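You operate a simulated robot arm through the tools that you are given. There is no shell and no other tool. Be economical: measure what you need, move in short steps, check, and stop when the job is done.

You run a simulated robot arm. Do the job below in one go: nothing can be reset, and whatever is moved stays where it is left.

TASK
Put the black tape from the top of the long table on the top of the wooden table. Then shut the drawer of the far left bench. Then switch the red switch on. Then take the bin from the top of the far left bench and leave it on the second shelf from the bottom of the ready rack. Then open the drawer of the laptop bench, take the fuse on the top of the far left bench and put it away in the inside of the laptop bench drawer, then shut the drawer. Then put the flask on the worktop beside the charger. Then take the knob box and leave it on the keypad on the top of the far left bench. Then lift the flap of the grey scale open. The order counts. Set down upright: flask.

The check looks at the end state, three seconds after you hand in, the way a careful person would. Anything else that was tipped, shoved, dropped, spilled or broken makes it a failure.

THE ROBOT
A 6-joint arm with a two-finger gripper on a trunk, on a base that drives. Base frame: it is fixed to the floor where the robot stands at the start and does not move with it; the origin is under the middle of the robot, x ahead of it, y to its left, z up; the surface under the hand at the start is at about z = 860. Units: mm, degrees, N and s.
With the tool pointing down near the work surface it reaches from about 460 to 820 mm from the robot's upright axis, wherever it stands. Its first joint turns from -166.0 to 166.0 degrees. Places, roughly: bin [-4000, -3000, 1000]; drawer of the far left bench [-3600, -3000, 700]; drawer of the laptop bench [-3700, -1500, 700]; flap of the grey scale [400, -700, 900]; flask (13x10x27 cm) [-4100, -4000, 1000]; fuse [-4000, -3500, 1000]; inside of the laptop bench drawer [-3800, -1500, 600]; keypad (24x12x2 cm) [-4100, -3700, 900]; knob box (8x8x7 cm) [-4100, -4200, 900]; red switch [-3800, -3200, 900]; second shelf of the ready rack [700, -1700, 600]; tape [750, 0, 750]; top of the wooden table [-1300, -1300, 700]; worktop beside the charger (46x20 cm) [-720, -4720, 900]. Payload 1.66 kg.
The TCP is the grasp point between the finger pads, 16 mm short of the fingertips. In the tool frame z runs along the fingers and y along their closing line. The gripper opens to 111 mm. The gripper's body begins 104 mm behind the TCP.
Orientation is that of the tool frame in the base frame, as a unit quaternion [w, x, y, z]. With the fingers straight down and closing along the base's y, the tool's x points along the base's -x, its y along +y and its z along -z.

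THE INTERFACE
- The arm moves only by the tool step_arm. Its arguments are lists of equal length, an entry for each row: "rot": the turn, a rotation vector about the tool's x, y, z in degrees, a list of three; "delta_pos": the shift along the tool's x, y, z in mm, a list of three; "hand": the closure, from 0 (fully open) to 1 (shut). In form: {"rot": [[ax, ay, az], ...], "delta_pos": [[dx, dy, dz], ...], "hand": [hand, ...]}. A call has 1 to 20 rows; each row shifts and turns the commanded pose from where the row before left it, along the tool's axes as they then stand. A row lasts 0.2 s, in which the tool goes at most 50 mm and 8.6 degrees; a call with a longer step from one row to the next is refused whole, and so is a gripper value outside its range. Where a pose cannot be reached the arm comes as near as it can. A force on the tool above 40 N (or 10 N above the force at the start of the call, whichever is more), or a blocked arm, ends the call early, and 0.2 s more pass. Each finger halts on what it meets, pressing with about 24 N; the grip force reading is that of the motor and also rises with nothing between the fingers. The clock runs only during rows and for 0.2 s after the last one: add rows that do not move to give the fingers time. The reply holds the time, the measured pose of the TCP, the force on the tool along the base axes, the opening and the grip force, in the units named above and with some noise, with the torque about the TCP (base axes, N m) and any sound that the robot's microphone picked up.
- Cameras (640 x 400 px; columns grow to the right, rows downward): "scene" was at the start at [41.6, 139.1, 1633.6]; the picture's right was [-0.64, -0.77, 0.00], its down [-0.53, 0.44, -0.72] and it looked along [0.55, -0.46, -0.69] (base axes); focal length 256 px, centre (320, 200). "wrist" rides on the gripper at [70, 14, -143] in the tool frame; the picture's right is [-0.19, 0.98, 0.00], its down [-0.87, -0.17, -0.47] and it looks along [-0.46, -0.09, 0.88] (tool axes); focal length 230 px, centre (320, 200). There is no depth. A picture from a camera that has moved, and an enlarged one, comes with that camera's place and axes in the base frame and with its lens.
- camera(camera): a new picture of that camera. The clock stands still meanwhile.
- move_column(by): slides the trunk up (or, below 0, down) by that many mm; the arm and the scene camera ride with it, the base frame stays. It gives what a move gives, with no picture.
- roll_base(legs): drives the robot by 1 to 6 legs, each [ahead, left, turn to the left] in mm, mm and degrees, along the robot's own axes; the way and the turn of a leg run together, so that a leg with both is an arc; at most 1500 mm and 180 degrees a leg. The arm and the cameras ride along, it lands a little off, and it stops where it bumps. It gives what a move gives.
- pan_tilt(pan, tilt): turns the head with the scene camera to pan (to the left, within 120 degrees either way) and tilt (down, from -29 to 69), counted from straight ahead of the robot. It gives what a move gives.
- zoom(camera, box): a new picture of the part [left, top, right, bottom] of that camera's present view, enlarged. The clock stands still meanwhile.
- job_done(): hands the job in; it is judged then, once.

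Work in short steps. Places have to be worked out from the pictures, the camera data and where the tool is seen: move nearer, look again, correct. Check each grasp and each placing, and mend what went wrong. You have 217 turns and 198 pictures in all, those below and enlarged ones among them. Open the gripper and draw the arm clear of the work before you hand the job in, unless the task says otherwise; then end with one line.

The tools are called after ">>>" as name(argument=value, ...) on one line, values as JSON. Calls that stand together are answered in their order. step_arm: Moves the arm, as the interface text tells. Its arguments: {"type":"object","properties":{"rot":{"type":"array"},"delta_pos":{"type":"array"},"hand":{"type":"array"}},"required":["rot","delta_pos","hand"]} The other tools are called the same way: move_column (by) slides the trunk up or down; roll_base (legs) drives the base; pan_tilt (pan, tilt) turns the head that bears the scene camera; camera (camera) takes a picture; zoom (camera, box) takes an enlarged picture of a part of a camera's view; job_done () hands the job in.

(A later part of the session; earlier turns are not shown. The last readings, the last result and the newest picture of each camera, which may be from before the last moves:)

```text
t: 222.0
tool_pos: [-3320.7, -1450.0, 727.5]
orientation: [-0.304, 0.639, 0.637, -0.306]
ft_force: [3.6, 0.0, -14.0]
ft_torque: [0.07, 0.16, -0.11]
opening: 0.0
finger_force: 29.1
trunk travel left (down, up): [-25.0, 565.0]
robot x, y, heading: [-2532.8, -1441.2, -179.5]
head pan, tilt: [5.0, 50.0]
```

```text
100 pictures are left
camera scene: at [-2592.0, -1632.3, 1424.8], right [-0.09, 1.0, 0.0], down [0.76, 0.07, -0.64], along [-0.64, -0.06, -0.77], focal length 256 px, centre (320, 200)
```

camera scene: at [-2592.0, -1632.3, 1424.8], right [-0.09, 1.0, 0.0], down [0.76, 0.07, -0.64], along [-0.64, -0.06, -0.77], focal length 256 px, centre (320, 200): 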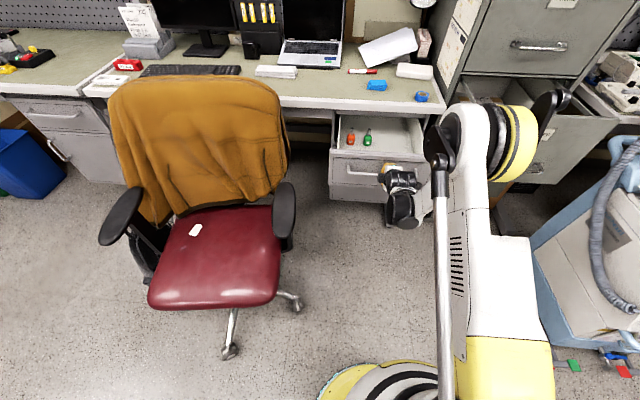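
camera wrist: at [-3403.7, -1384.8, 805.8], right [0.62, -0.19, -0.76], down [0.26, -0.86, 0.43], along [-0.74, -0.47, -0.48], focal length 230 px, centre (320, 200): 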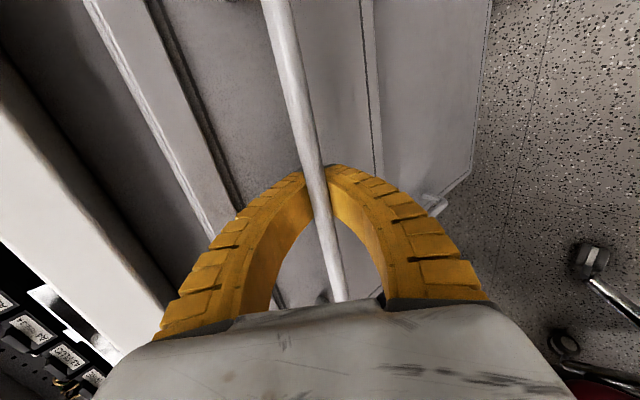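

The drawer came open. I zoom in to see how far and what is inside.

>>> zoom(camera="scene", box=[310, 90, 470, 220])

>>> camera(camera="wrist")

```text
3.08 times, centred on (390, 155) of scene
camera zoom: at [-2592.0, -1632.3, 1424.8], right [-0.09, 1.0, 0.0], down [0.76, 0.07, -0.64], along [-0.64, -0.06, -0.77], focal length 789 px, centre (105, 338)
```

zoom: 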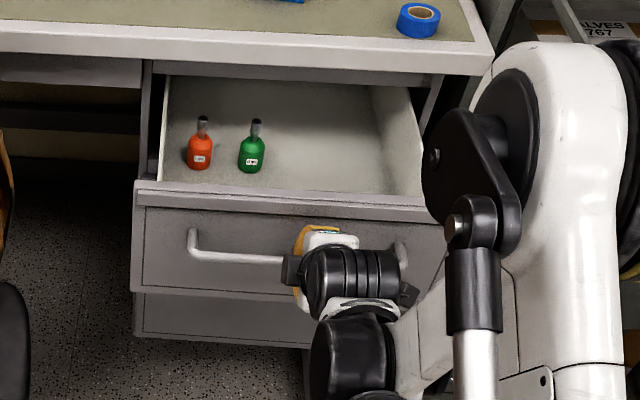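

```text
98 pictures are left
camera wrist: at [-3201.4, -1380.9, 805.5], right [0.62, -0.19, -0.76], down [0.26, -0.86, 0.43], along [-0.74, -0.46, -0.48], focal length 230 px, centre (320, 200)
```

wrist: 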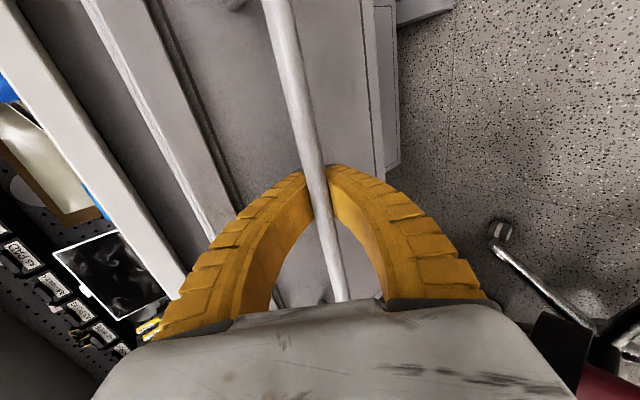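

Open by about 200 mm, with free space in the right half. I release the handle, back off along the tool axis, and restore the tool's roll and pitch.

>>> step_arm(rot=[[0, 0, 0], [0, 0, 0], [0, 0, 0], [0, 0, 0], [0, 0, 0]], delta_pos=[[0, 0, 0], [0, 0, 0], [0, 0, -25], [0, 0, -35], [0, 0, -40]], hand=[0.7, 0.5, 0.5, 0.5, 0.5])

>>> move_column(by=300)

>>> step_arm(rot=[[0, 0, 8.2], [0, 0, 8.2], [0, 0, 8.2], [0, 0, 8.2], [0, 0, 8.2], [0, 0, 8.2], [0, 0, 8.2], [0, 0, 8.2], [0, 0, 8.2], [0, 0, 8.2], [0, 0, 8.0], [0, 8.5, 0], [0, 8.5, 0], [0, 8.5, 0], [0, 8.5, 0], [0, 8.5, 0], [0, 8.5, 0]], delta_pos=[[0, 0, 0], [0, 0, 0], [0, 0, 0], [0, 0, 0], [0, 0, 0], [0, 0, 0], [0, 0, 0], [0, 0, 0], [0, 0, 0], [0, 0, 0], [0, 0, 0], [0, 0, 0], [0, 0, 0], [0, 0, 0], [0, 0, 0], [0, 0, 0], [0, 0, 0]], hand=[0.5, 0.5, 0.5, 0.5, 0.5, 0.5, 0.5, 0.5, 0.5, 0.5, 0.5, 0.5, 0.5, 0.5, 0.5, 0.5, 0.5])

>>> zoom(camera="scene", box=[300, 120, 460, 260])

```text
t: 223.2
tool_pos: [-3242.6, -1449.7, 793.6]
orientation: [-0.303, 0.639, 0.637, -0.307]
ft_force: [-1.3, -1.3, 1.1]
ft_torque: [0.03, 0.05, 0.0]
opening: 57.7
finger_force: 1.7
trunk travel left (down, up): [-25.0, 565.0]
robot x, y, heading: [-2529.9, -1437.3, -179.4]
head pan, tilt: [5.0, 50.0]
```

```text
t: 226.2
tool_pos: [-3242.7, -1450.0, 1092.4]
orientation: [-0.304, 0.639, 0.637, -0.306]
ft_force: [-0.8, 1.2, 0.6]
ft_torque: [-0.03, -0.01, 0.01]
opening: 57.7
finger_force: 0.9
trunk travel left (down, up): [-325.0, 265.0]
robot x, y, heading: [-2533.6, -1433.8, -179.5]
head pan, tilt: [5.0, 50.0]
```

```text
t: 229.8
tool_pos: [-3243.4, -1448.9, 1090.7]
orientation: [0.003, 1.0, -0.001, 0.0]
ft_force: [0.4, 0.3, -0.5]
ft_torque: [-0.02, 0.01, 0.0]
opening: 57.3
finger_force: 0.8
trunk travel left (down, up): [-325.0, 265.0]
robot x, y, heading: [-2534.7, -1436.2, -179.5]
head pan, tilt: [5.0, 50.0]
```

```text
2.86 times, centred on (380, 190) of scene
camera zoom: at [-2592.1, -1632.2, 1724.8], right [-0.09, 1.0, 0.0], down [0.76, 0.07, -0.64], along [-0.64, -0.06, -0.77], focal length 732 px, centre (149, 229)
```

zoom: 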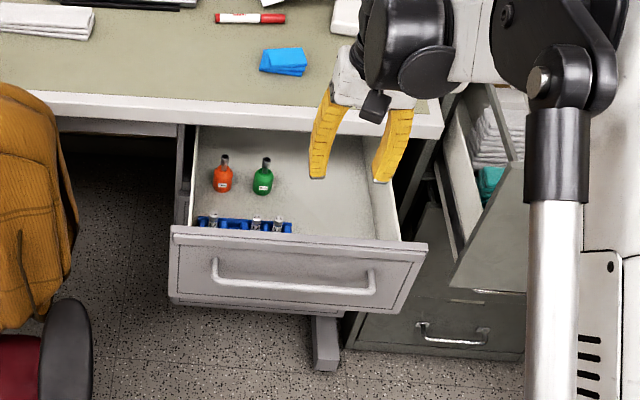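

The drawer is left open with free space right of the bottles. Now the fuse: I retract, raise, and drive via the lane to the far left bench.

>>> step_arm(rot=[[0, 0, 0], [0, 0, 0], [0, 0, 0], [0, 0, 0]], delta_pos=[[40, 0, -25], [40, 0, -25], [40, 0, -25], [40, 0, -25]], hand=[0.5, 0.5, 0.5, 0.5])

>>> roll_base(legs=[[-165, 0, -0.5], [0, 1100, 0], [0, 1080, 0], [840, 0, 0]])

>>> pan_tilt(pan=0, tilt=48)

>>> camera(camera="scene")

>>> camera(camera="wrist")

```text
t: 230.8
tool_pos: [-3080.6, -1446.6, 1190.6]
orientation: [0.003, 1.0, -0.001, -0.002]
ft_force: [0.2, 0.3, 0.7]
ft_torque: [-0.03, 0.04, 0.03]
opening: 57.4
finger_force: 1.2
trunk travel left (down, up): [-325.0, 265.0]
robot x, y, heading: [-2533.8, -1439.3, -179.8]
head pan, tilt: [5.0, 50.0]
```

```text
t: 246.8
tool_pos: [-3781.6, -3605.7, 1188.4]
orientation: [0.003, 1.0, -0.014, -0.001]
ft_force: [-0.1, -0.8, 0.1]
ft_torque: [0.0, -0.02, 0.02]
opening: 57.6
finger_force: 0.8
trunk travel left (down, up): [-325.0, 265.0]
robot x, y, heading: [-3232.4, -3612.7, 178.9]
head pan, tilt: [5.0, 50.0]
```

```text
t: 247.5
tool_pos: [-3780.8, -3605.6, 1189.5]
orientation: [0.003, 1.0, -0.015, -0.001]
ft_force: [0.2, -0.1, 0.8]
ft_torque: [0.04, -0.01, 0.02]
opening: 57.5
finger_force: 1.5
trunk travel left (down, up): [-325.0, 265.0]
robot x, y, heading: [-3233.0, -3610.6, 178.8]
head pan, tilt: [0.0, 48.0]
```

```text
96 pictures are left
camera scene: at [-3297.5, -3797.9, 1727.6], right [0.02, 1.0, 0.0], down [0.74, -0.02, -0.67], along [-0.67, 0.01, -0.74], focal length 256 px, centre (320, 200)
```

scene: 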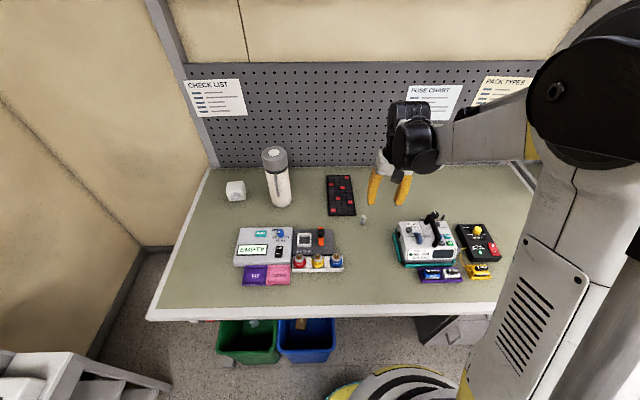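

```text
95 pictures are left
camera wrist: at [-3712.1, -3621.6, 1332.0], right [-0.22, -0.98, 0.01], down [-0.86, 0.2, 0.47], along [-0.46, 0.1, -0.88], focal length 230 px, centre (320, 200)
```

wrist: 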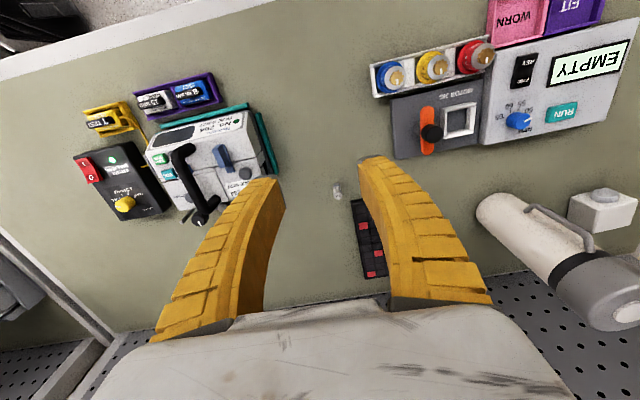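

The fuse stands near (-3935, -3611). I move above it and look again from closer.

>>> step_arm(rot=[[0, 0, 0], [0, 0, 0], [0, 0, 0], [0, 0, 0], [0, 0, 0]], delta_pos=[[-29, 1, 36], [-29, 1, 36], [-29, 1, 36], [-29, 1, 36], [-29, 1, 36]], hand=[0.5, 0.5, 0.5, 0.5, 0.5])

>>> camera(camera="wrist")

>>> zoom(camera="scene", box=[320, 160, 420, 240])

```text
t: 248.7
tool_pos: [-3929.1, -3605.1, 1009.3]
orientation: [0.003, 1.0, -0.015, -0.002]
ft_force: [-0.3, 0.2, 0.2]
ft_torque: [0.04, -0.03, 0.01]
opening: 57.8
finger_force: 1.5
trunk travel left (down, up): [-325.0, 265.0]
robot x, y, heading: [-3234.0, -3610.9, 178.8]
head pan, tilt: [0.0, 48.0]
```

```text
94 pictures are left
camera wrist: at [-3860.5, -3621.9, 1150.6], right [-0.22, -0.98, 0.01], down [-0.86, 0.2, 0.47], along [-0.46, 0.1, -0.88], focal length 230 px, centre (320, 200)
```

wrist: 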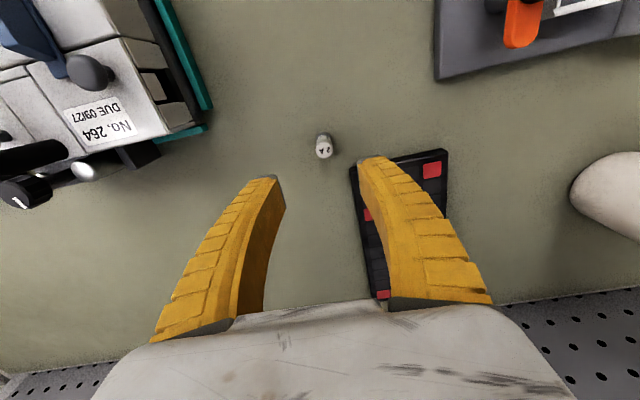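

```text
5.00 times, centred on (370, 200) of scene
camera zoom: at [-3299.4, -3797.8, 1727.5], right [0.02, 1.0, 0.0], down [0.74, -0.02, -0.67], along [-0.67, 0.01, -0.74], focal length 1282 px, centre (70, 200)
```

zoom: 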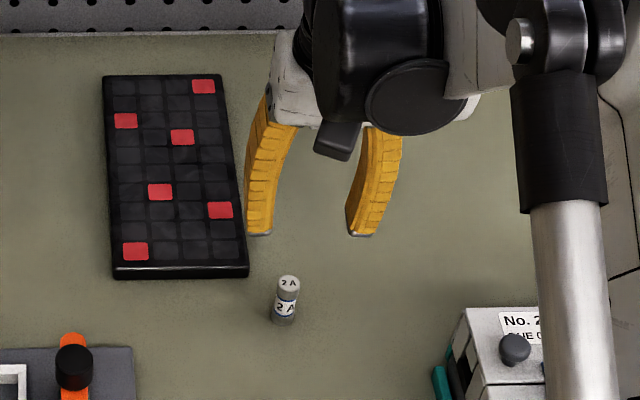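

The fuse is at about (-3932, -3611), upright. I narrow the opening to ~40 mm (keypad close by) and descend.

>>> step_arm(rot=[[0, 0, 0], [0, 0, 0], [0, 0, 0], [0, 0, 0]], delta_pos=[[-3, 6, 20], [0, 0, 35], [0, 0, 35], [0, 0, 19]], hand=[0.64, 0.64, 0.64, 0.64])

>>> camera(camera="wrist")

>>> zoom(camera="scene", box=[320, 180, 420, 240])

```text
t: 249.7
tool_pos: [-3931.2, -3615.9, 901.7]
orientation: [0.004, 1.0, -0.015, -0.001]
ft_force: [0.3, 0.2, -0.1]
ft_torque: [-0.02, -0.04, 0.0]
opening: 42.5
finger_force: 1.1
trunk travel left (down, up): [-325.0, 265.0]
robot x, y, heading: [-3234.5, -3610.6, 178.9]
head pan, tilt: [0.0, 48.0]
```

```text
92 pictures are left
camera wrist: at [-3861.7, -3631.5, 1043.0], right [-0.22, -0.98, 0.01], down [-0.86, 0.2, 0.47], along [-0.46, 0.1, -0.88], focal length 230 px, centre (320, 200)
```

wrist: 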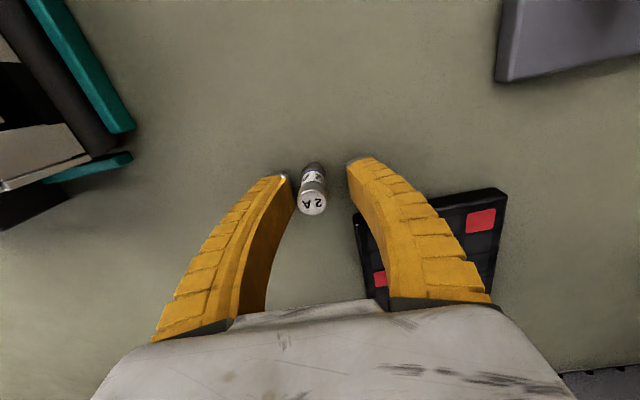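

```text
6.40 times, centred on (370, 210) of scene
camera zoom: at [-3297.7, -3797.7, 1727.7], right [0.02, 1.0, 0.0], down [0.74, -0.02, -0.67], along [-0.67, 0.01, -0.74], focal length 1641 px, centre (0, 136)
```

zoom: 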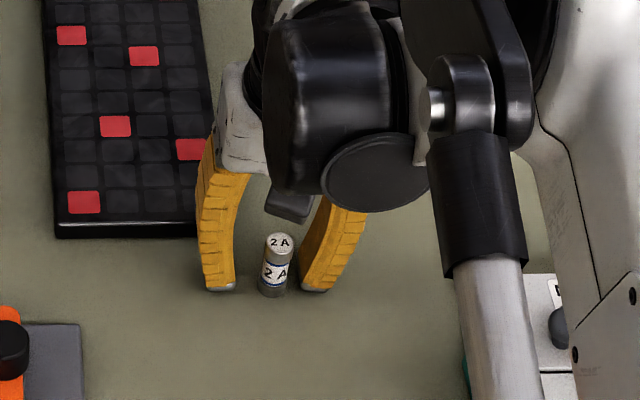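

The fuse is between the fingers. I lower 12 mm, nudge 4 mm and close.

>>> step_arm(rot=[[0, 0, 0], [0, 0, 0], [0, 0, 0], [0, 0, 0], [0, 0, 0], [0, 0, 0]], delta_pos=[[0, -4, 6], [0, 0, 6], [0, 0, 0], [0, 0, 0], [0, 0, 0], [0, 0, 0]], hand=[0.64, 0.64, 0.75, 0.88, 1, 1])

>>> step_arm(rot=[[0, 0, 0], [0, 0, 0], [0, 0, 0], [0, 0, 0]], delta_pos=[[0, 0, -15], [0, 0, -30], [0, 0, -40], [0, 0, -40]], hand=[1, 1, 1, 1])

>>> camera(camera="wrist")

```text
t: 251.1
tool_pos: [-3928.5, -3610.9, 891.4]
orientation: [0.002, 1.0, -0.015, -0.002]
ft_force: [1.4, 1.5, 21.4]
ft_torque: [0.03, -0.06, -0.05]
opening: 18.0
finger_force: 23.9
trunk travel left (down, up): [-325.0, 265.0]
robot x, y, heading: [-3235.7, -3611.4, 178.8]
head pan, tilt: [0.0, 48.0]
```

```text
t: 252.1
tool_pos: [-3929.9, -3609.8, 1015.9]
orientation: [0.001, 1.0, -0.016, -0.002]
ft_force: [-0.3, -0.4, -0.4]
ft_torque: [0.03, 0.02, 0.02]
opening: 11.2
finger_force: 24.1
trunk travel left (down, up): [-325.0, 265.0]
robot x, y, heading: [-3232.0, -3609.7, 178.8]
head pan, tilt: [0.0, 48.0]
```

```text
90 pictures are left
camera wrist: at [-3859.9, -3624.7, 1158.1], right [-0.22, -0.98, 0.01], down [-0.86, 0.2, 0.47], along [-0.46, 0.1, -0.88], focal length 230 px, centre (320, 200)
```

wrist: 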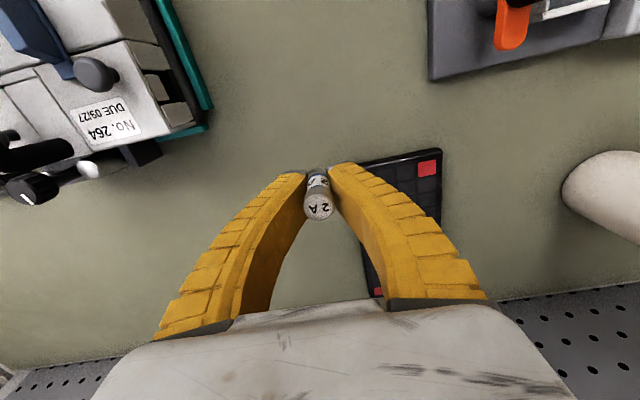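

The fuse is lifted (bench top is at ≈875 from the contact). I retract and drive to the open drawer.

>>> step_arm(rot=[[0, 0, 0], [0, 0, 0], [0, 0, 0], [0, 0, 0], [0, 0, 0]], delta_pos=[[30, 0, -36], [30, 0, -36], [30, 0, -36], [30, 0, -36], [30, 0, -36]], hand=[1, 1, 1, 1, 1])

>>> roll_base(legs=[[-860, 0, 1.2], [0, -1100, 0], [0, -1110, 0]])

>>> pan_tilt(pan=5, tilt=45)

>>> camera(camera="scene")

>>> camera(camera="wrist")

```text
t: 253.3
tool_pos: [-3776.5, -3611.5, 1194.1]
orientation: [0.004, 1.0, -0.015, -0.002]
ft_force: [0.4, 0.3, -0.4]
ft_torque: [-0.02, 0.06, -0.01]
opening: 11.0
finger_force: 23.8
trunk travel left (down, up): [-325.0, 265.0]
robot x, y, heading: [-3230.2, -3612.3, 178.6]
head pan, tilt: [0.0, 48.0]
```

```text
t: 268.4
tool_pos: [-2892.6, -1409.0, 1194.1]
orientation: [0.003, 1.0, -0.016, -0.001]
ft_force: [0.3, 0.6, -0.6]
ft_torque: [0.02, -0.01, -0.01]
opening: 8.4
finger_force: 24.3
trunk travel left (down, up): [-325.0, 265.0]
robot x, y, heading: [-2345.1, -1411.9, 178.6]
head pan, tilt: [0.0, 48.0]
```

```text
t: 269.0
tool_pos: [-2891.8, -1408.3, 1195.3]
orientation: [0.003, 1.0, -0.016, -0.002]
ft_force: [-0.6, 0.7, -0.6]
ft_torque: [-0.02, 0.02, 0.02]
opening: 8.3
finger_force: 24.3
trunk travel left (down, up): [-325.0, 265.0]
robot x, y, heading: [-2348.9, -1407.9, 178.7]
head pan, tilt: [5.0, 45.0]
```

```text
89 pictures are left
camera scene: at [-2413.8, -1603.2, 1731.8], right [-0.06, 1.0, 0.0], down [0.71, 0.04, -0.71], along [-0.71, -0.04, -0.71], focal length 256 px, centre (320, 200)
```

scene: 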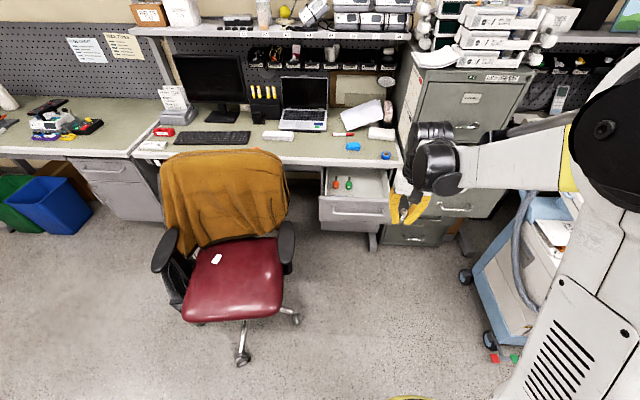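

```text
88 pictures are left
camera wrist: at [-2823.0, -1424.9, 1335.7], right [-0.22, -0.98, 0.01], down [-0.86, 0.2, 0.47], along [-0.46, 0.1, -0.88], focal length 230 px, centre (320, 200)
```

wrist: 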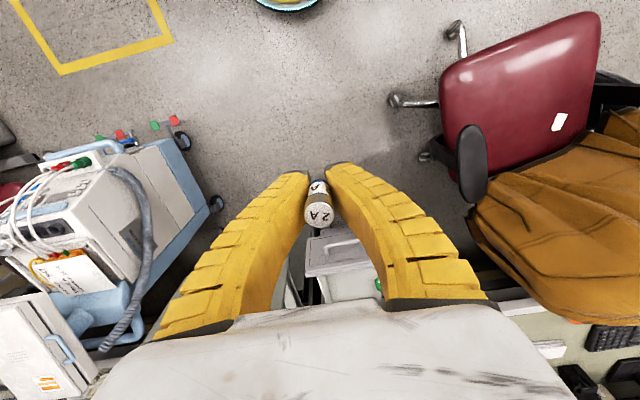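

The fuse is still held. I drive ahead 440 mm and extend over the drawer's free right half.

>>> roll_base(legs=[[440, 0, 0]])

>>> step_arm(rot=[[0, 0, 0], [0, 0, 0], [0, 0, 0], [0, 0, 0], [0, 0, 0]], delta_pos=[[-30, 0, 36], [-30, 0, 36], [-30, 0, 36], [-30, 0, 36], [-30, 0, 36]], hand=[1, 1, 1, 1, 1])

>>> camera(camera="wrist")

>>> camera(camera="scene")

```text
t: 271.7
tool_pos: [-3332.0, -1406.3, 1194.1]
orientation: [0.003, 1.0, -0.011, -0.001]
ft_force: [-0.7, 0.1, -0.7]
ft_torque: [0.02, -0.02, -0.01]
opening: 8.4
finger_force: 24.0
trunk travel left (down, up): [-325.0, 265.0]
robot x, y, heading: [-2785.9, -1399.7, 179.2]
head pan, tilt: [5.0, 45.0]
```

```text
t: 272.9
tool_pos: [-3484.9, -1401.8, 1012.9]
orientation: [0.002, 1.0, -0.011, -0.001]
ft_force: [-0.4, 0.5, -0.9]
ft_torque: [-0.03, 0.0, -0.03]
opening: 8.3
finger_force: 24.3
trunk travel left (down, up): [-325.0, 265.0]
robot x, y, heading: [-2787.6, -1400.3, 179.4]
head pan, tilt: [5.0, 45.0]
```

```text
87 pictures are left
camera wrist: at [-3415.7, -1416.2, 1154.5], right [-0.21, -0.98, 0.01], down [-0.86, 0.19, 0.47], along [-0.46, 0.1, -0.88], focal length 230 px, centre (320, 200)
```

wrist: 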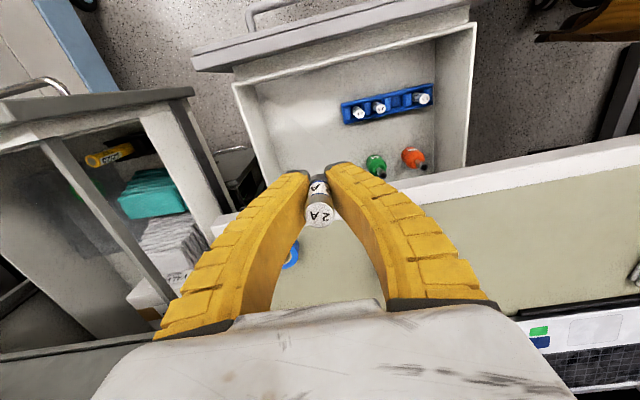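

```text
86 pictures are left
camera scene: at [-2853.2, -1595.4, 1731.7], right [-0.07, 1.0, 0.0], down [0.71, 0.05, -0.71], along [-0.7, -0.05, -0.71], focal length 256 px, centre (320, 200)
```

scene: 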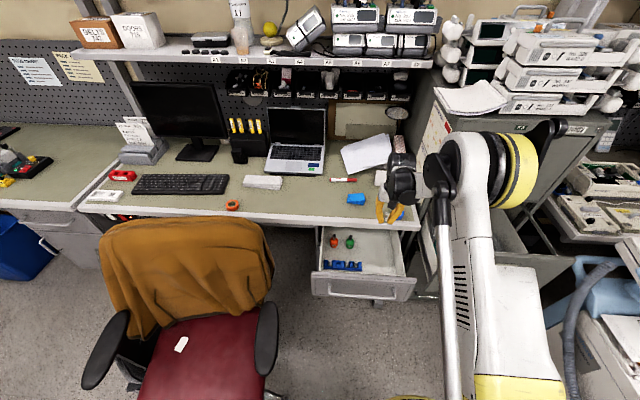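

The free drawer floor is to the +y side of the TCP. I shift 52 mm that way and 15 mm back, then lower the trunk 220 mm.

>>> step_arm(rot=[[0, 0, 0], [0, 0, 0]], delta_pos=[[8, -26, 0], [8, -26, 0]], hand=[1, 1])

>>> move_column(by=-220)

>>> camera(camera="wrist")

>>> zoom(camera="scene", box=[300, 120, 460, 220])

```text
t: 273.5
tool_pos: [-3464.9, -1348.4, 1014.5]
orientation: [0.003, 1.0, -0.012, -0.002]
ft_force: [0.3, 0.4, 0.0]
ft_torque: [-0.01, 0.03, 0.02]
opening: 8.5
finger_force: 23.4
trunk travel left (down, up): [-325.0, 265.0]
robot x, y, heading: [-2785.7, -1402.1, 179.3]
head pan, tilt: [5.0, 45.0]
```

```text
t: 275.8
tool_pos: [-3465.1, -1350.0, 794.4]
orientation: [0.002, 1.0, -0.011, -0.001]
ft_force: [-1.0, -0.4, -0.4]
ft_torque: [-0.04, 0.02, 0.0]
opening: 8.3
finger_force: 23.6
trunk travel left (down, up): [-105.0, 485.0]
robot x, y, heading: [-2786.8, -1397.2, 179.1]
head pan, tilt: [5.0, 45.0]
```

```text
85 pictures are left
camera wrist: at [-3395.3, -1365.0, 936.3], right [-0.21, -0.98, 0.01], down [-0.86, 0.19, 0.47], along [-0.46, 0.1, -0.88], focal length 230 px, centre (320, 200)
```

wrist: 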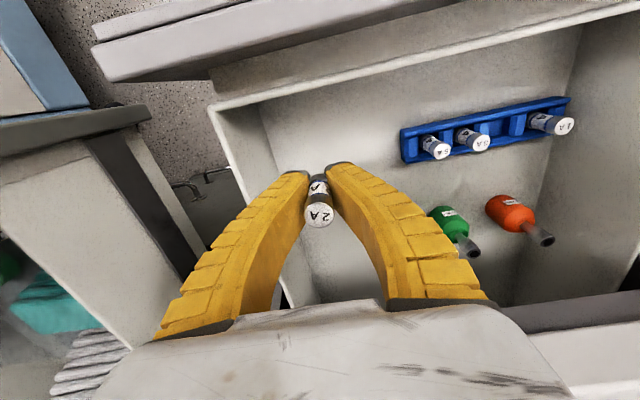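

```text
4.00 times, centred on (380, 170) of scene
camera zoom: at [-2851.2, -1595.4, 1511.9], right [-0.07, 1.0, 0.0], down [0.71, 0.05, -0.71], along [-0.71, -0.05, -0.71], focal length 1025 px, centre (80, 320)
```

zoom: 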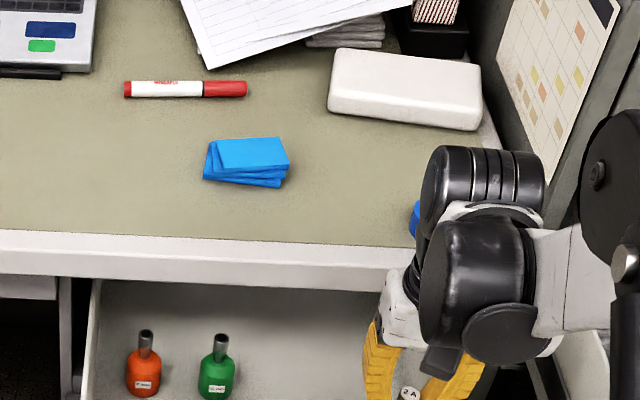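

I shift 20 mm away from the drawer's right wall, then lower in guarded rows.

>>> step_arm(rot=[[0, 0, 0], [0, 0, 0], [0, 0, 0], [0, 0, 0], [0, 0, 0]], delta_pos=[[0, 20, 0], [0, 0, 15], [0, 0, 15], [0, 0, 12], [0, 0, 10]], hand=[1, 1, 1, 1, 1])

>>> camera(camera="wrist")

```text
t: 277.0
tool_pos: [-3465.7, -1370.9, 742.3]
orientation: [0.003, 1.0, -0.011, -0.001]
ft_force: [-0.3, -0.2, 0.0]
ft_torque: [0.04, 0.01, 0.01]
opening: 8.4
finger_force: 23.8
trunk travel left (down, up): [-105.0, 485.0]
robot x, y, heading: [-2788.7, -1404.5, 179.4]
head pan, tilt: [5.0, 45.0]
```

```text
83 pictures are left
camera wrist: at [-3395.8, -1385.6, 885.0], right [-0.21, -0.98, 0.01], down [-0.86, 0.19, 0.47], along [-0.46, 0.1, -0.88], focal length 230 px, centre (320, 200)
```

wrist: 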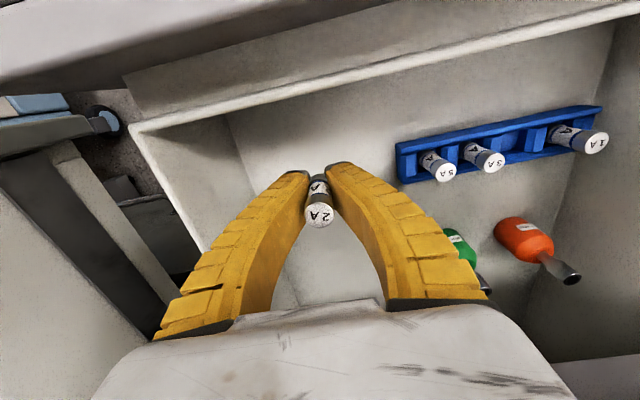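

>>> step_arm(rot=[[0, 0, 0], [0, 0, 0], [0, 0, 0], [0, 0, 0], [0, 0, 0], [0, 0, 0]], delta_pos=[[0, 0, 8], [0, 0, 8], [0, 0, 6], [0, 0, 6], [0, 0, 6], [0, 0, 6]], hand=[1, 1, 1, 1, 1, 1])

>>> camera(camera="wrist")

```text
t: 278.4
tool_pos: [-3466.2, -1370.5, 702.5]
orientation: [0.003, 1.0, -0.013, -0.001]
ft_force: [0.4, -0.3, -0.5]
ft_torque: [0.03, 0.01, 0.01]
opening: 8.7
finger_force: 23.8
trunk travel left (down, up): [-105.0, 485.0]
robot x, y, heading: [-2785.9, -1401.1, 179.4]
head pan, tilt: [5.0, 45.0]
```

```text
82 pictures are left
camera wrist: at [-3396.0, -1385.6, 844.0], right [-0.21, -0.98, 0.01], down [-0.86, 0.19, 0.47], along [-0.46, 0.1, -0.88], focal length 230 px, centre (320, 200)
```

wrist: 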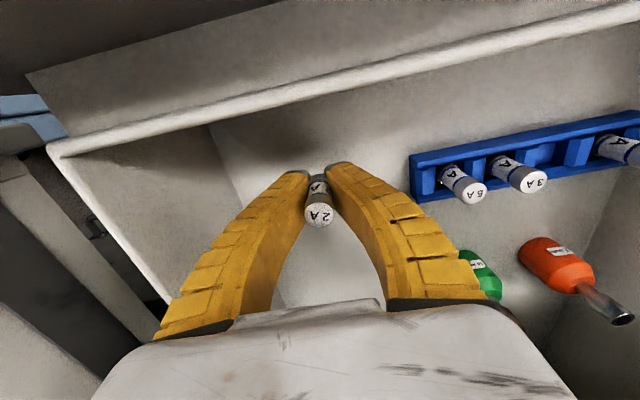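

>>> step_arm(rot=[[0, 0, 0], [0, 0, 0], [0, 0, 0], [0, 0, 0], [0, 0, 0]], delta_pos=[[0, 3, 5], [0, 0, 5], [0, 0, 5], [0, 0, 4], [0, 0, 4]], hand=[1, 1, 1, 1, 1])

>>> camera(camera="wrist")

```text
t: 279.6
tool_pos: [-3465.0, -1373.2, 679.8]
orientation: [0.003, 1.0, -0.011, -0.001]
ft_force: [0.5, 0.0, 1.0]
ft_torque: [0.0, 0.03, 0.01]
opening: 8.5
finger_force: 24.7
trunk travel left (down, up): [-105.0, 485.0]
robot x, y, heading: [-2786.1, -1401.7, 179.0]
head pan, tilt: [5.0, 45.0]
```

```text
81 pictures are left
camera wrist: at [-3396.3, -1389.1, 820.9], right [-0.21, -0.98, 0.01], down [-0.86, 0.19, 0.47], along [-0.46, 0.1, -0.88], focal length 230 px, centre (320, 200)
```

wrist: 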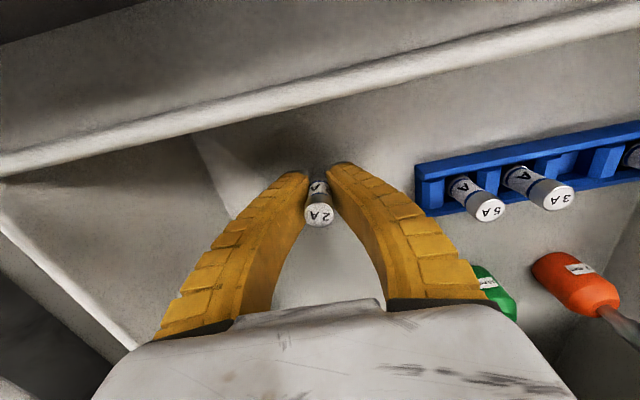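

>>> step_arm(rot=[[0, 0, 0], [0, 0, 0], [0, 0, 0], [0, 0, 0]], delta_pos=[[0, 0, 3], [0, 0, 3], [0, 0, 3], [0, 0, 3]], hand=[1, 1, 1, 1])

```text
t: 280.6
tool_pos: [-3465.4, -1374.0, 667.3]
orientation: [0.002, 1.0, -0.011, -0.001]
ft_force: [1.0, -0.3, -0.3]
ft_torque: [0.01, 0.01, -0.01]
opening: 8.4
finger_force: 24.2
trunk travel left (down, up): [-105.0, 485.0]
robot x, y, heading: [-2784.9, -1405.3, 179.1]
head pan, tilt: [5.0, 45.0]
```

>>> step_arm(rot=[[0, 0, 0], [0, 0, 0], [0, 0, 0], [0, 0, 0]], delta_pos=[[0, 0, 3], [0, 0, 3], [0, 0, 3], [0, 0, 3]], hand=[1, 1, 1, 1])

>>> camera(camera="wrist")

```text
t: 281.6
tool_pos: [-3464.8, -1373.6, 659.9]
orientation: [0.002, 1.0, -0.011, -0.003]
ft_force: [1.8, -0.7, 33.9]
ft_torque: [-0.01, -0.13, -0.01]
opening: 9.4
finger_force: 24.0
trunk travel left (down, up): [-105.0, 485.0]
robot x, y, heading: [-2788.2, -1401.9, 179.3]
head pan, tilt: [5.0, 45.0]
stopped in row 4: the force on the tool passed its limit at 41 N (the readings are from after the stop); the commanded pose is now the measured one
```

```text
80 pictures are left
camera wrist: at [-3395.2, -1388.9, 801.4], right [-0.21, -0.98, 0.01], down [-0.86, 0.19, 0.48], along [-0.47, 0.1, -0.88], focal length 230 px, centre (320, 200)
```

wrist: 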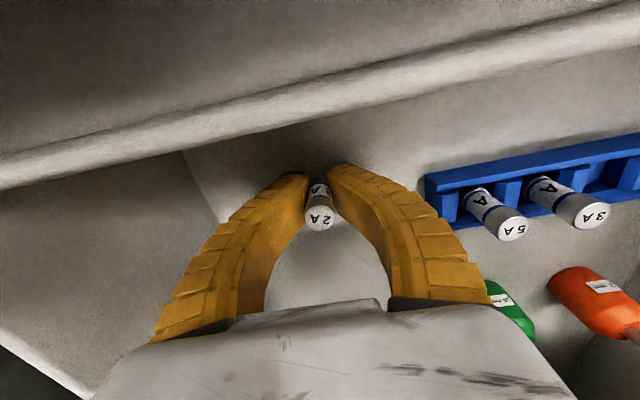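

The fuse is on the drawer floor. I ease up 3 mm, open a little, and lift out.

>>> step_arm(rot=[[0, 0, 0], [0, 0, 0], [0, 0, 0], [0, 0, 0], [0, 0, 0], [0, 0, 0], [0, 0, 0], [0, 0, 0], [0, 0, 0]], delta_pos=[[0, 0, -2], [0, 0, 0], [0, 0, 0], [0, 0, 0], [0, 0, -20], [0, 0, -35], [0, 0, -40], [0, 0, -40], [0, 0, -40]], hand=[0.95, 0.85, 0.7, 0.65, 0.65, 0.65, 0.65, 0.65, 0.65])

>>> camera(camera="wrist")

```text
t: 283.6
tool_pos: [-3464.5, -1374.1, 835.8]
orientation: [0.002, 1.0, -0.011, -0.002]
ft_force: [-0.4, 0.2, 0.1]
ft_torque: [0.0, 0.0, -0.01]
opening: 41.3
finger_force: 1.5
trunk travel left (down, up): [-105.0, 485.0]
robot x, y, heading: [-2785.2, -1398.7, 179.5]
head pan, tilt: [5.0, 45.0]
```

```text
79 pictures are left
camera wrist: at [-3394.0, -1389.5, 976.2], right [-0.21, -0.98, 0.01], down [-0.86, 0.19, 0.47], along [-0.46, 0.1, -0.88], focal length 230 px, centre (320, 200)
```

wrist: 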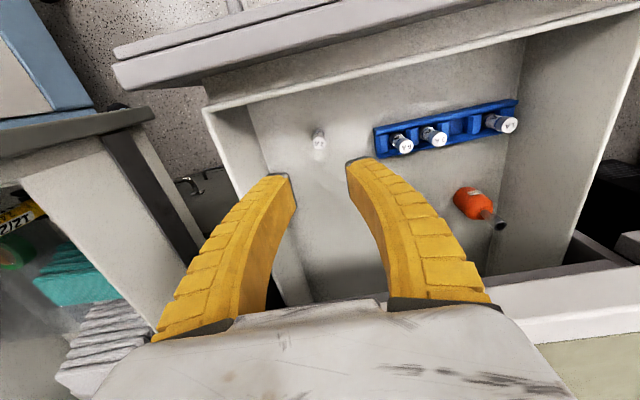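

The fuse stands in the drawer. To shut it, I'll push on the handle bar's centre from the front with closed vertical fingers, slowly. First I move back over the panel and down in front of the bar.

>>> step_arm(rot=[[0, 0, 0], [0, 0, 0], [0, 0, 0], [0, 0, 0], [0, 0, 0], [0, 0, 0], [0, 0, 0], [0, 0, 0], [0, 0, 0], [0, 0, 0], [0, 0, 0]], delta_pos=[[0, 0, -20], [35, 14, 0], [35, 14, 0], [35, 14, 0], [35, 14, 0], [35, 14, 0], [29, 14, 0], [0, 0, 30], [0, 0, 35], [0, 0, 35], [0, 0, 30]], hand=[1, 1, 1, 1, 1, 1, 1, 1, 1, 1, 1])

>>> camera(camera="scene")

>>> camera(camera="wrist")

```text
t: 286.1
tool_pos: [-3292.3, -1465.4, 743.1]
orientation: [0.003, 1.0, -0.011, 0.0]
ft_force: [-0.2, -0.8, -0.1]
ft_torque: [0.03, 0.0, -0.03]
opening: 0.0
finger_force: 24.3
out of reach, approached as far as the arm can: row 10, 11
trunk travel left (down, up): [-105.0, 485.0]
robot x, y, heading: [-2787.3, -1400.7, 179.1]
head pan, tilt: [5.0, 45.0]
```

```text
78 pictures are left
camera scene: at [-2851.0, -1595.3, 1511.9], right [-0.07, 1.0, 0.0], down [0.71, 0.05, -0.71], along [-0.71, -0.05, -0.71], focal length 256 px, centre (320, 200)
```

scene: 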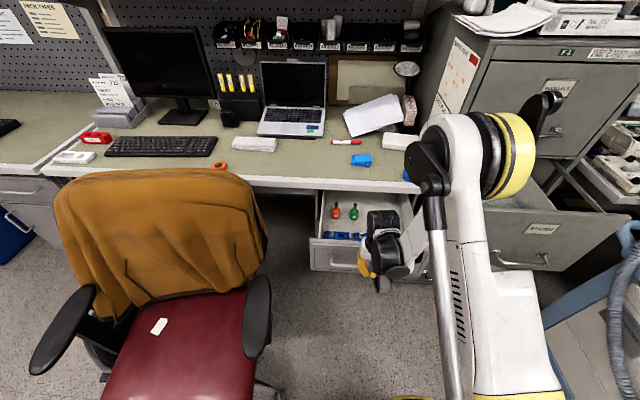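

```text
77 pictures are left
camera wrist: at [-3222.6, -1481.1, 885.5], right [-0.21, -0.98, 0.0], down [-0.86, 0.19, 0.47], along [-0.46, 0.1, -0.88], focal length 230 px, centre (320, 200)
```

wrist: 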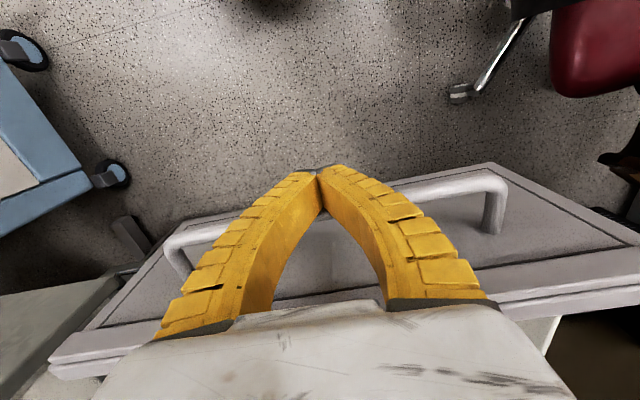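

I'm in front of the bar's centre. I lower 18 mm by the trunk and push slowly at 10 mm per row.

>>> move_column(by=-18)

>>> step_arm(rot=[[0, 0, 0], [0, 0, 0], [0, 0, 0], [0, 0, 0], [0, 0, 0], [0, 0, 0], [0, 0, 0], [0, 0, 0], [0, 0, 0], [0, 0, 0], [0, 0, 0], [0, 0, 0], [0, 0, 0], [0, 0, 0], [0, 0, 0], [0, 0, 0], [0, 0, 0], [0, 0, 0], [0, 0, 0], [0, 0, 0]], delta_pos=[[-4, 0, 0], [-4, 0, 0], [-4, 0, 0], [-5, 0, 0], [-6, 0, 0], [-8, 0, 0], [-10, 0, 0], [-10, 0, 0], [-10, 0, 0], [-10, 0, 0], [-10, 0, 0], [-10, 0, 0], [-10, 0, 0], [-10, 0, 0], [-10, 0, 0], [-10, 0, 0], [-10, 0, 0], [-10, 0, 0], [-10, 0, 0], [-10, 0, 0]], hand=[1, 1, 1, 1, 1, 1, 1, 1, 1, 1, 1, 1, 1, 1, 1, 1, 1, 1, 1, 1])

>>> camera(camera="wrist")

```text
t: 286.7
tool_pos: [-3292.0, -1466.0, 725.9]
orientation: [0.003, 1.0, -0.011, 0.001]
ft_force: [-0.3, 0.4, 0.1]
ft_torque: [0.0, 0.02, -0.03]
opening: 0.1
finger_force: 23.8
trunk travel left (down, up): [-87.0, 503.0]
robot x, y, heading: [-2786.5, -1398.8, 179.4]
head pan, tilt: [5.0, 45.0]
```

```text
t: 290.9
tool_pos: [-3462.2, -1461.5, 724.5]
orientation: [0.003, 1.0, -0.012, -0.001]
ft_force: [1.3, -0.7, 0.1]
ft_torque: [0.0, 0.05, 0.02]
opening: 0.2
finger_force: 24.0
trunk travel left (down, up): [-87.0, 503.0]
robot x, y, heading: [-2788.4, -1401.9, 178.9]
head pan, tilt: [5.0, 45.0]
```

```text
76 pictures are left
camera wrist: at [-3393.5, -1476.9, 867.3], right [-0.21, -0.98, 0.0], down [-0.86, 0.19, 0.47], along [-0.46, 0.1, -0.88], focal length 230 px, centre (320, 200)
```

wrist: 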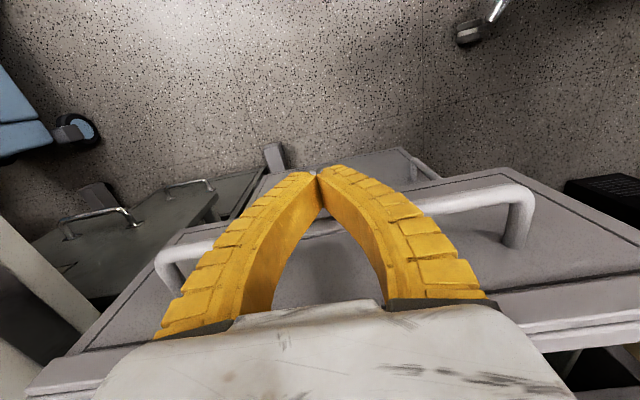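

It's pushing smoothly; I continue until it seats.

>>> step_arm(rot=[[0, 0, 0], [0, 0, 0], [0, 0, 0], [0, 0, 0], [0, 0, 0], [0, 0, 0], [0, 0, 0], [0, 0, 0], [0, 0, 0], [0, 0, 0], [0, 0, 0], [0, 0, 0], [0, 0, 0], [0, 0, 0]], delta_pos=[[-8, 0, 0], [-8, 0, 0], [-8, 0, 0], [-8, 0, 0], [-8, 0, 0], [-8, 0, 0], [-8, 0, 0], [-8, 0, 0], [-8, 0, 0], [-8, 0, 0], [-8, 0, 0], [-8, 0, 0], [-8, 0, 0], [-8, 0, 0]], hand=[1, 1, 1, 1, 1, 1, 1, 1, 1, 1, 1, 1, 1, 1])

>>> zoom(camera="scene", box=[290, 130, 450, 230])

```text
t: 292.7
tool_pos: [-3522.4, -1461.4, 725.4]
orientation: [0.002, 1.0, -0.01, 0.002]
ft_force: [19.3, 0.6, 8.2]
ft_torque: [-0.29, 3.17, 0.2]
opening: 0.1
finger_force: 23.9
trunk travel left (down, up): [-87.0, 503.0]
robot x, y, heading: [-2785.0, -1400.5, 179.3]
head pan, tilt: [5.0, 45.0]
stopped in row 9: the force on the tool passed its limit at 56 N (the readings are from after the stop); the commanded pose is now the measured one
```

```text
4.00 times, centred on (370, 180) of scene
camera zoom: at [-2847.7, -1595.1, 1494.2], right [-0.07, 1.0, 0.0], down [0.7, 0.05, -0.71], along [-0.71, -0.05, -0.71], focal length 1025 px, centre (120, 280)
```

zoom: 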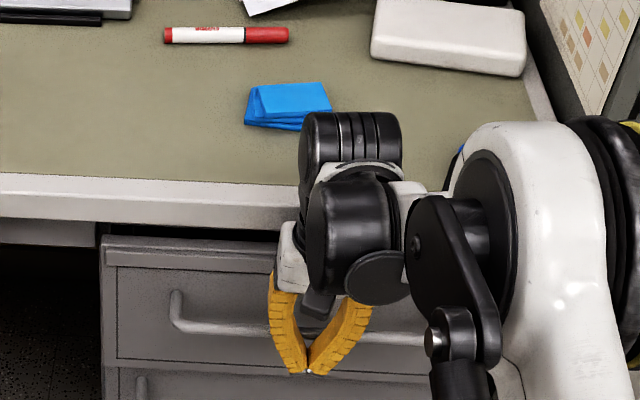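

The torque shows the wrist touched the bench edge (about 160 mm above the TCP), so the drawer has a couple of centimetres to go. I back off, tilt the tool 34° and finish by pushing the panel above the bar with the tips.

>>> step_arm(rot=[[0, 0, 0], [0, 0, 0], [0, 0, 0], [0, -8.4, 0], [0, -8.4, 0], [0, -8.4, 0], [0, -8.4, 0]], delta_pos=[[20, 0, 0], [25, 0, -10], [5, 0, -25], [0, 0, 0], [0, 0, 0], [0, 0, 0], [0, 0, 0]], hand=[1, 1, 1, 1, 1, 1, 1])

>>> zoom(camera="scene", box=[290, 130, 450, 230])

```text
t: 294.3
tool_pos: [-3472.0, -1461.4, 758.2]
orientation: [-0.001, 0.958, -0.011, -0.287]
ft_force: [-0.5, 0.4, 0.0]
ft_torque: [0.0, -0.05, -0.01]
opening: 0.0
finger_force: 24.4
trunk travel left (down, up): [-87.0, 503.0]
robot x, y, heading: [-2784.3, -1400.3, 179.2]
head pan, tilt: [5.0, 45.0]
```

```text
4.00 times, centred on (370, 180) of scene
camera zoom: at [-2850.9, -1595.4, 1493.8], right [-0.07, 1.0, 0.0], down [0.71, 0.05, -0.71], along [-0.71, -0.05, -0.71], focal length 1025 px, centre (120, 280)
```

zoom: 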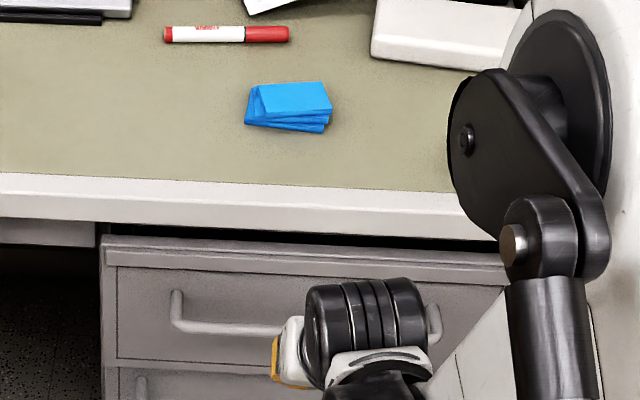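

>>> step_arm(rot=[[0, 0, 0], [0, 0, 0], [0, 0, 0], [0, 0, 0], [0, 0, 0], [0, 0, 0], [0, 0, 0], [0, 0, 0], [0, 0, 0], [0, 0, 0], [0, 0, 0], [0, 0, 0], [0, 0, 0], [0, 0, 0]], delta_pos=[[-12.5, 0, 8.4], [-12.5, 0, 8.4], [-12.5, 0, 8.4], [-12.5, 0, 8.4], [-12.5, 0, 8.4], [-8.3, 0, 5.6], [-8.3, 0, 5.6], [-8.3, 0, 5.6], [-6.7, 0, 4.5], [-6.7, 0, 4.5], [-5, 0, 3.4], [-5, 0, 3.4], [-5, 0, 3.4], [-5, 0, 3.4]], hand=[1, 1, 1, 1, 1, 1, 1, 1, 1, 1, 1, 1, 1, 1])

>>> zoom(camera="scene", box=[290, 130, 450, 230])

```text
t: 296.6
tool_pos: [-3592.0, -1458.7, 756.5]
orientation: [0.0, 0.958, -0.01, -0.285]
ft_force: [15.8, 1.4, 6.3]
ft_torque: [-0.3, 1.75, 0.29]
opening: 0.0
finger_force: 23.7
trunk travel left (down, up): [-87.0, 503.0]
robot x, y, heading: [-2784.1, -1396.7, 179.1]
head pan, tilt: [5.0, 45.0]
stopped in row 11: the force on the tool passed its limit at 52 N (the readings are from after the stop); the commanded pose is now the measured one
```

```text
4.00 times, centred on (370, 180) of scene
camera zoom: at [-2847.7, -1595.1, 1494.1], right [-0.07, 1.0, 0.0], down [0.7, 0.05, -0.71], along [-0.71, -0.05, -0.71], focal length 1025 px, centre (120, 280)
```

zoom: 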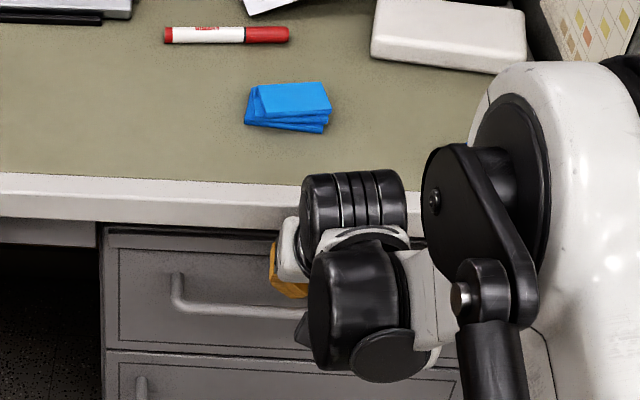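

The drawer looks flush; this stop was again the bench edge touching the gripper. I back off and inspect.

>>> step_arm(rot=[[0, 0, 0], [0, 0, 0], [0, 0, 0], [0, 0, 0]], delta_pos=[[25, 0, -17], [33, 0, -22], [33, 0, -22], [33, 0, -22]], hand=[1, 1, 1, 1])

>>> zoom(camera="scene", box=[290, 130, 450, 230])

>>> camera(camera="wrist")

```text
t: 297.6
tool_pos: [-3442.1, -1463.1, 755.6]
orientation: [-0.002, 0.959, -0.01, -0.284]
ft_force: [0.3, 0.2, -1.3]
ft_torque: [0.04, -0.03, -0.03]
opening: 0.1
finger_force: 28.3
trunk travel left (down, up): [-87.0, 503.0]
robot x, y, heading: [-2786.9, -1400.8, 179.3]
head pan, tilt: [5.0, 45.0]
```

```text
4.00 times, centred on (370, 180) of scene
camera zoom: at [-2850.1, -1595.8, 1493.8], right [-0.07, 1.0, 0.0], down [0.7, 0.05, -0.71], along [-0.71, -0.05, -0.71], focal length 1025 px, centre (120, 280)
```

zoom: 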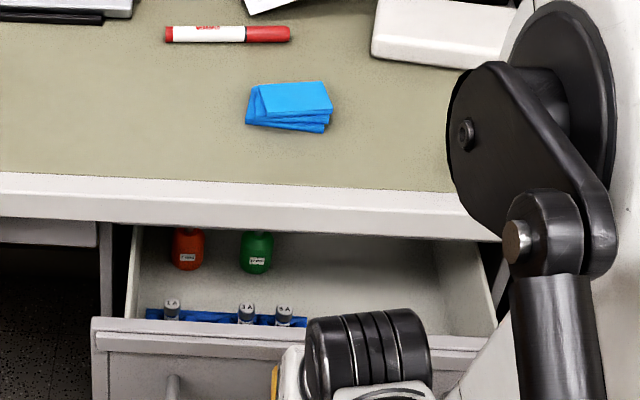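

```text
71 pictures are left
camera wrist: at [-3307.0, -1480.0, 837.4], right [-0.18, -0.98, 0.11], down [-0.47, 0.18, 0.87], along [-0.87, 0.11, -0.49], focal length 230 px, centre (320, 200)
```

wrist: 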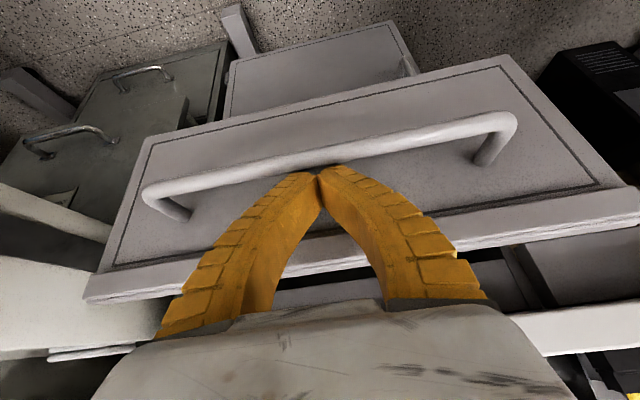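

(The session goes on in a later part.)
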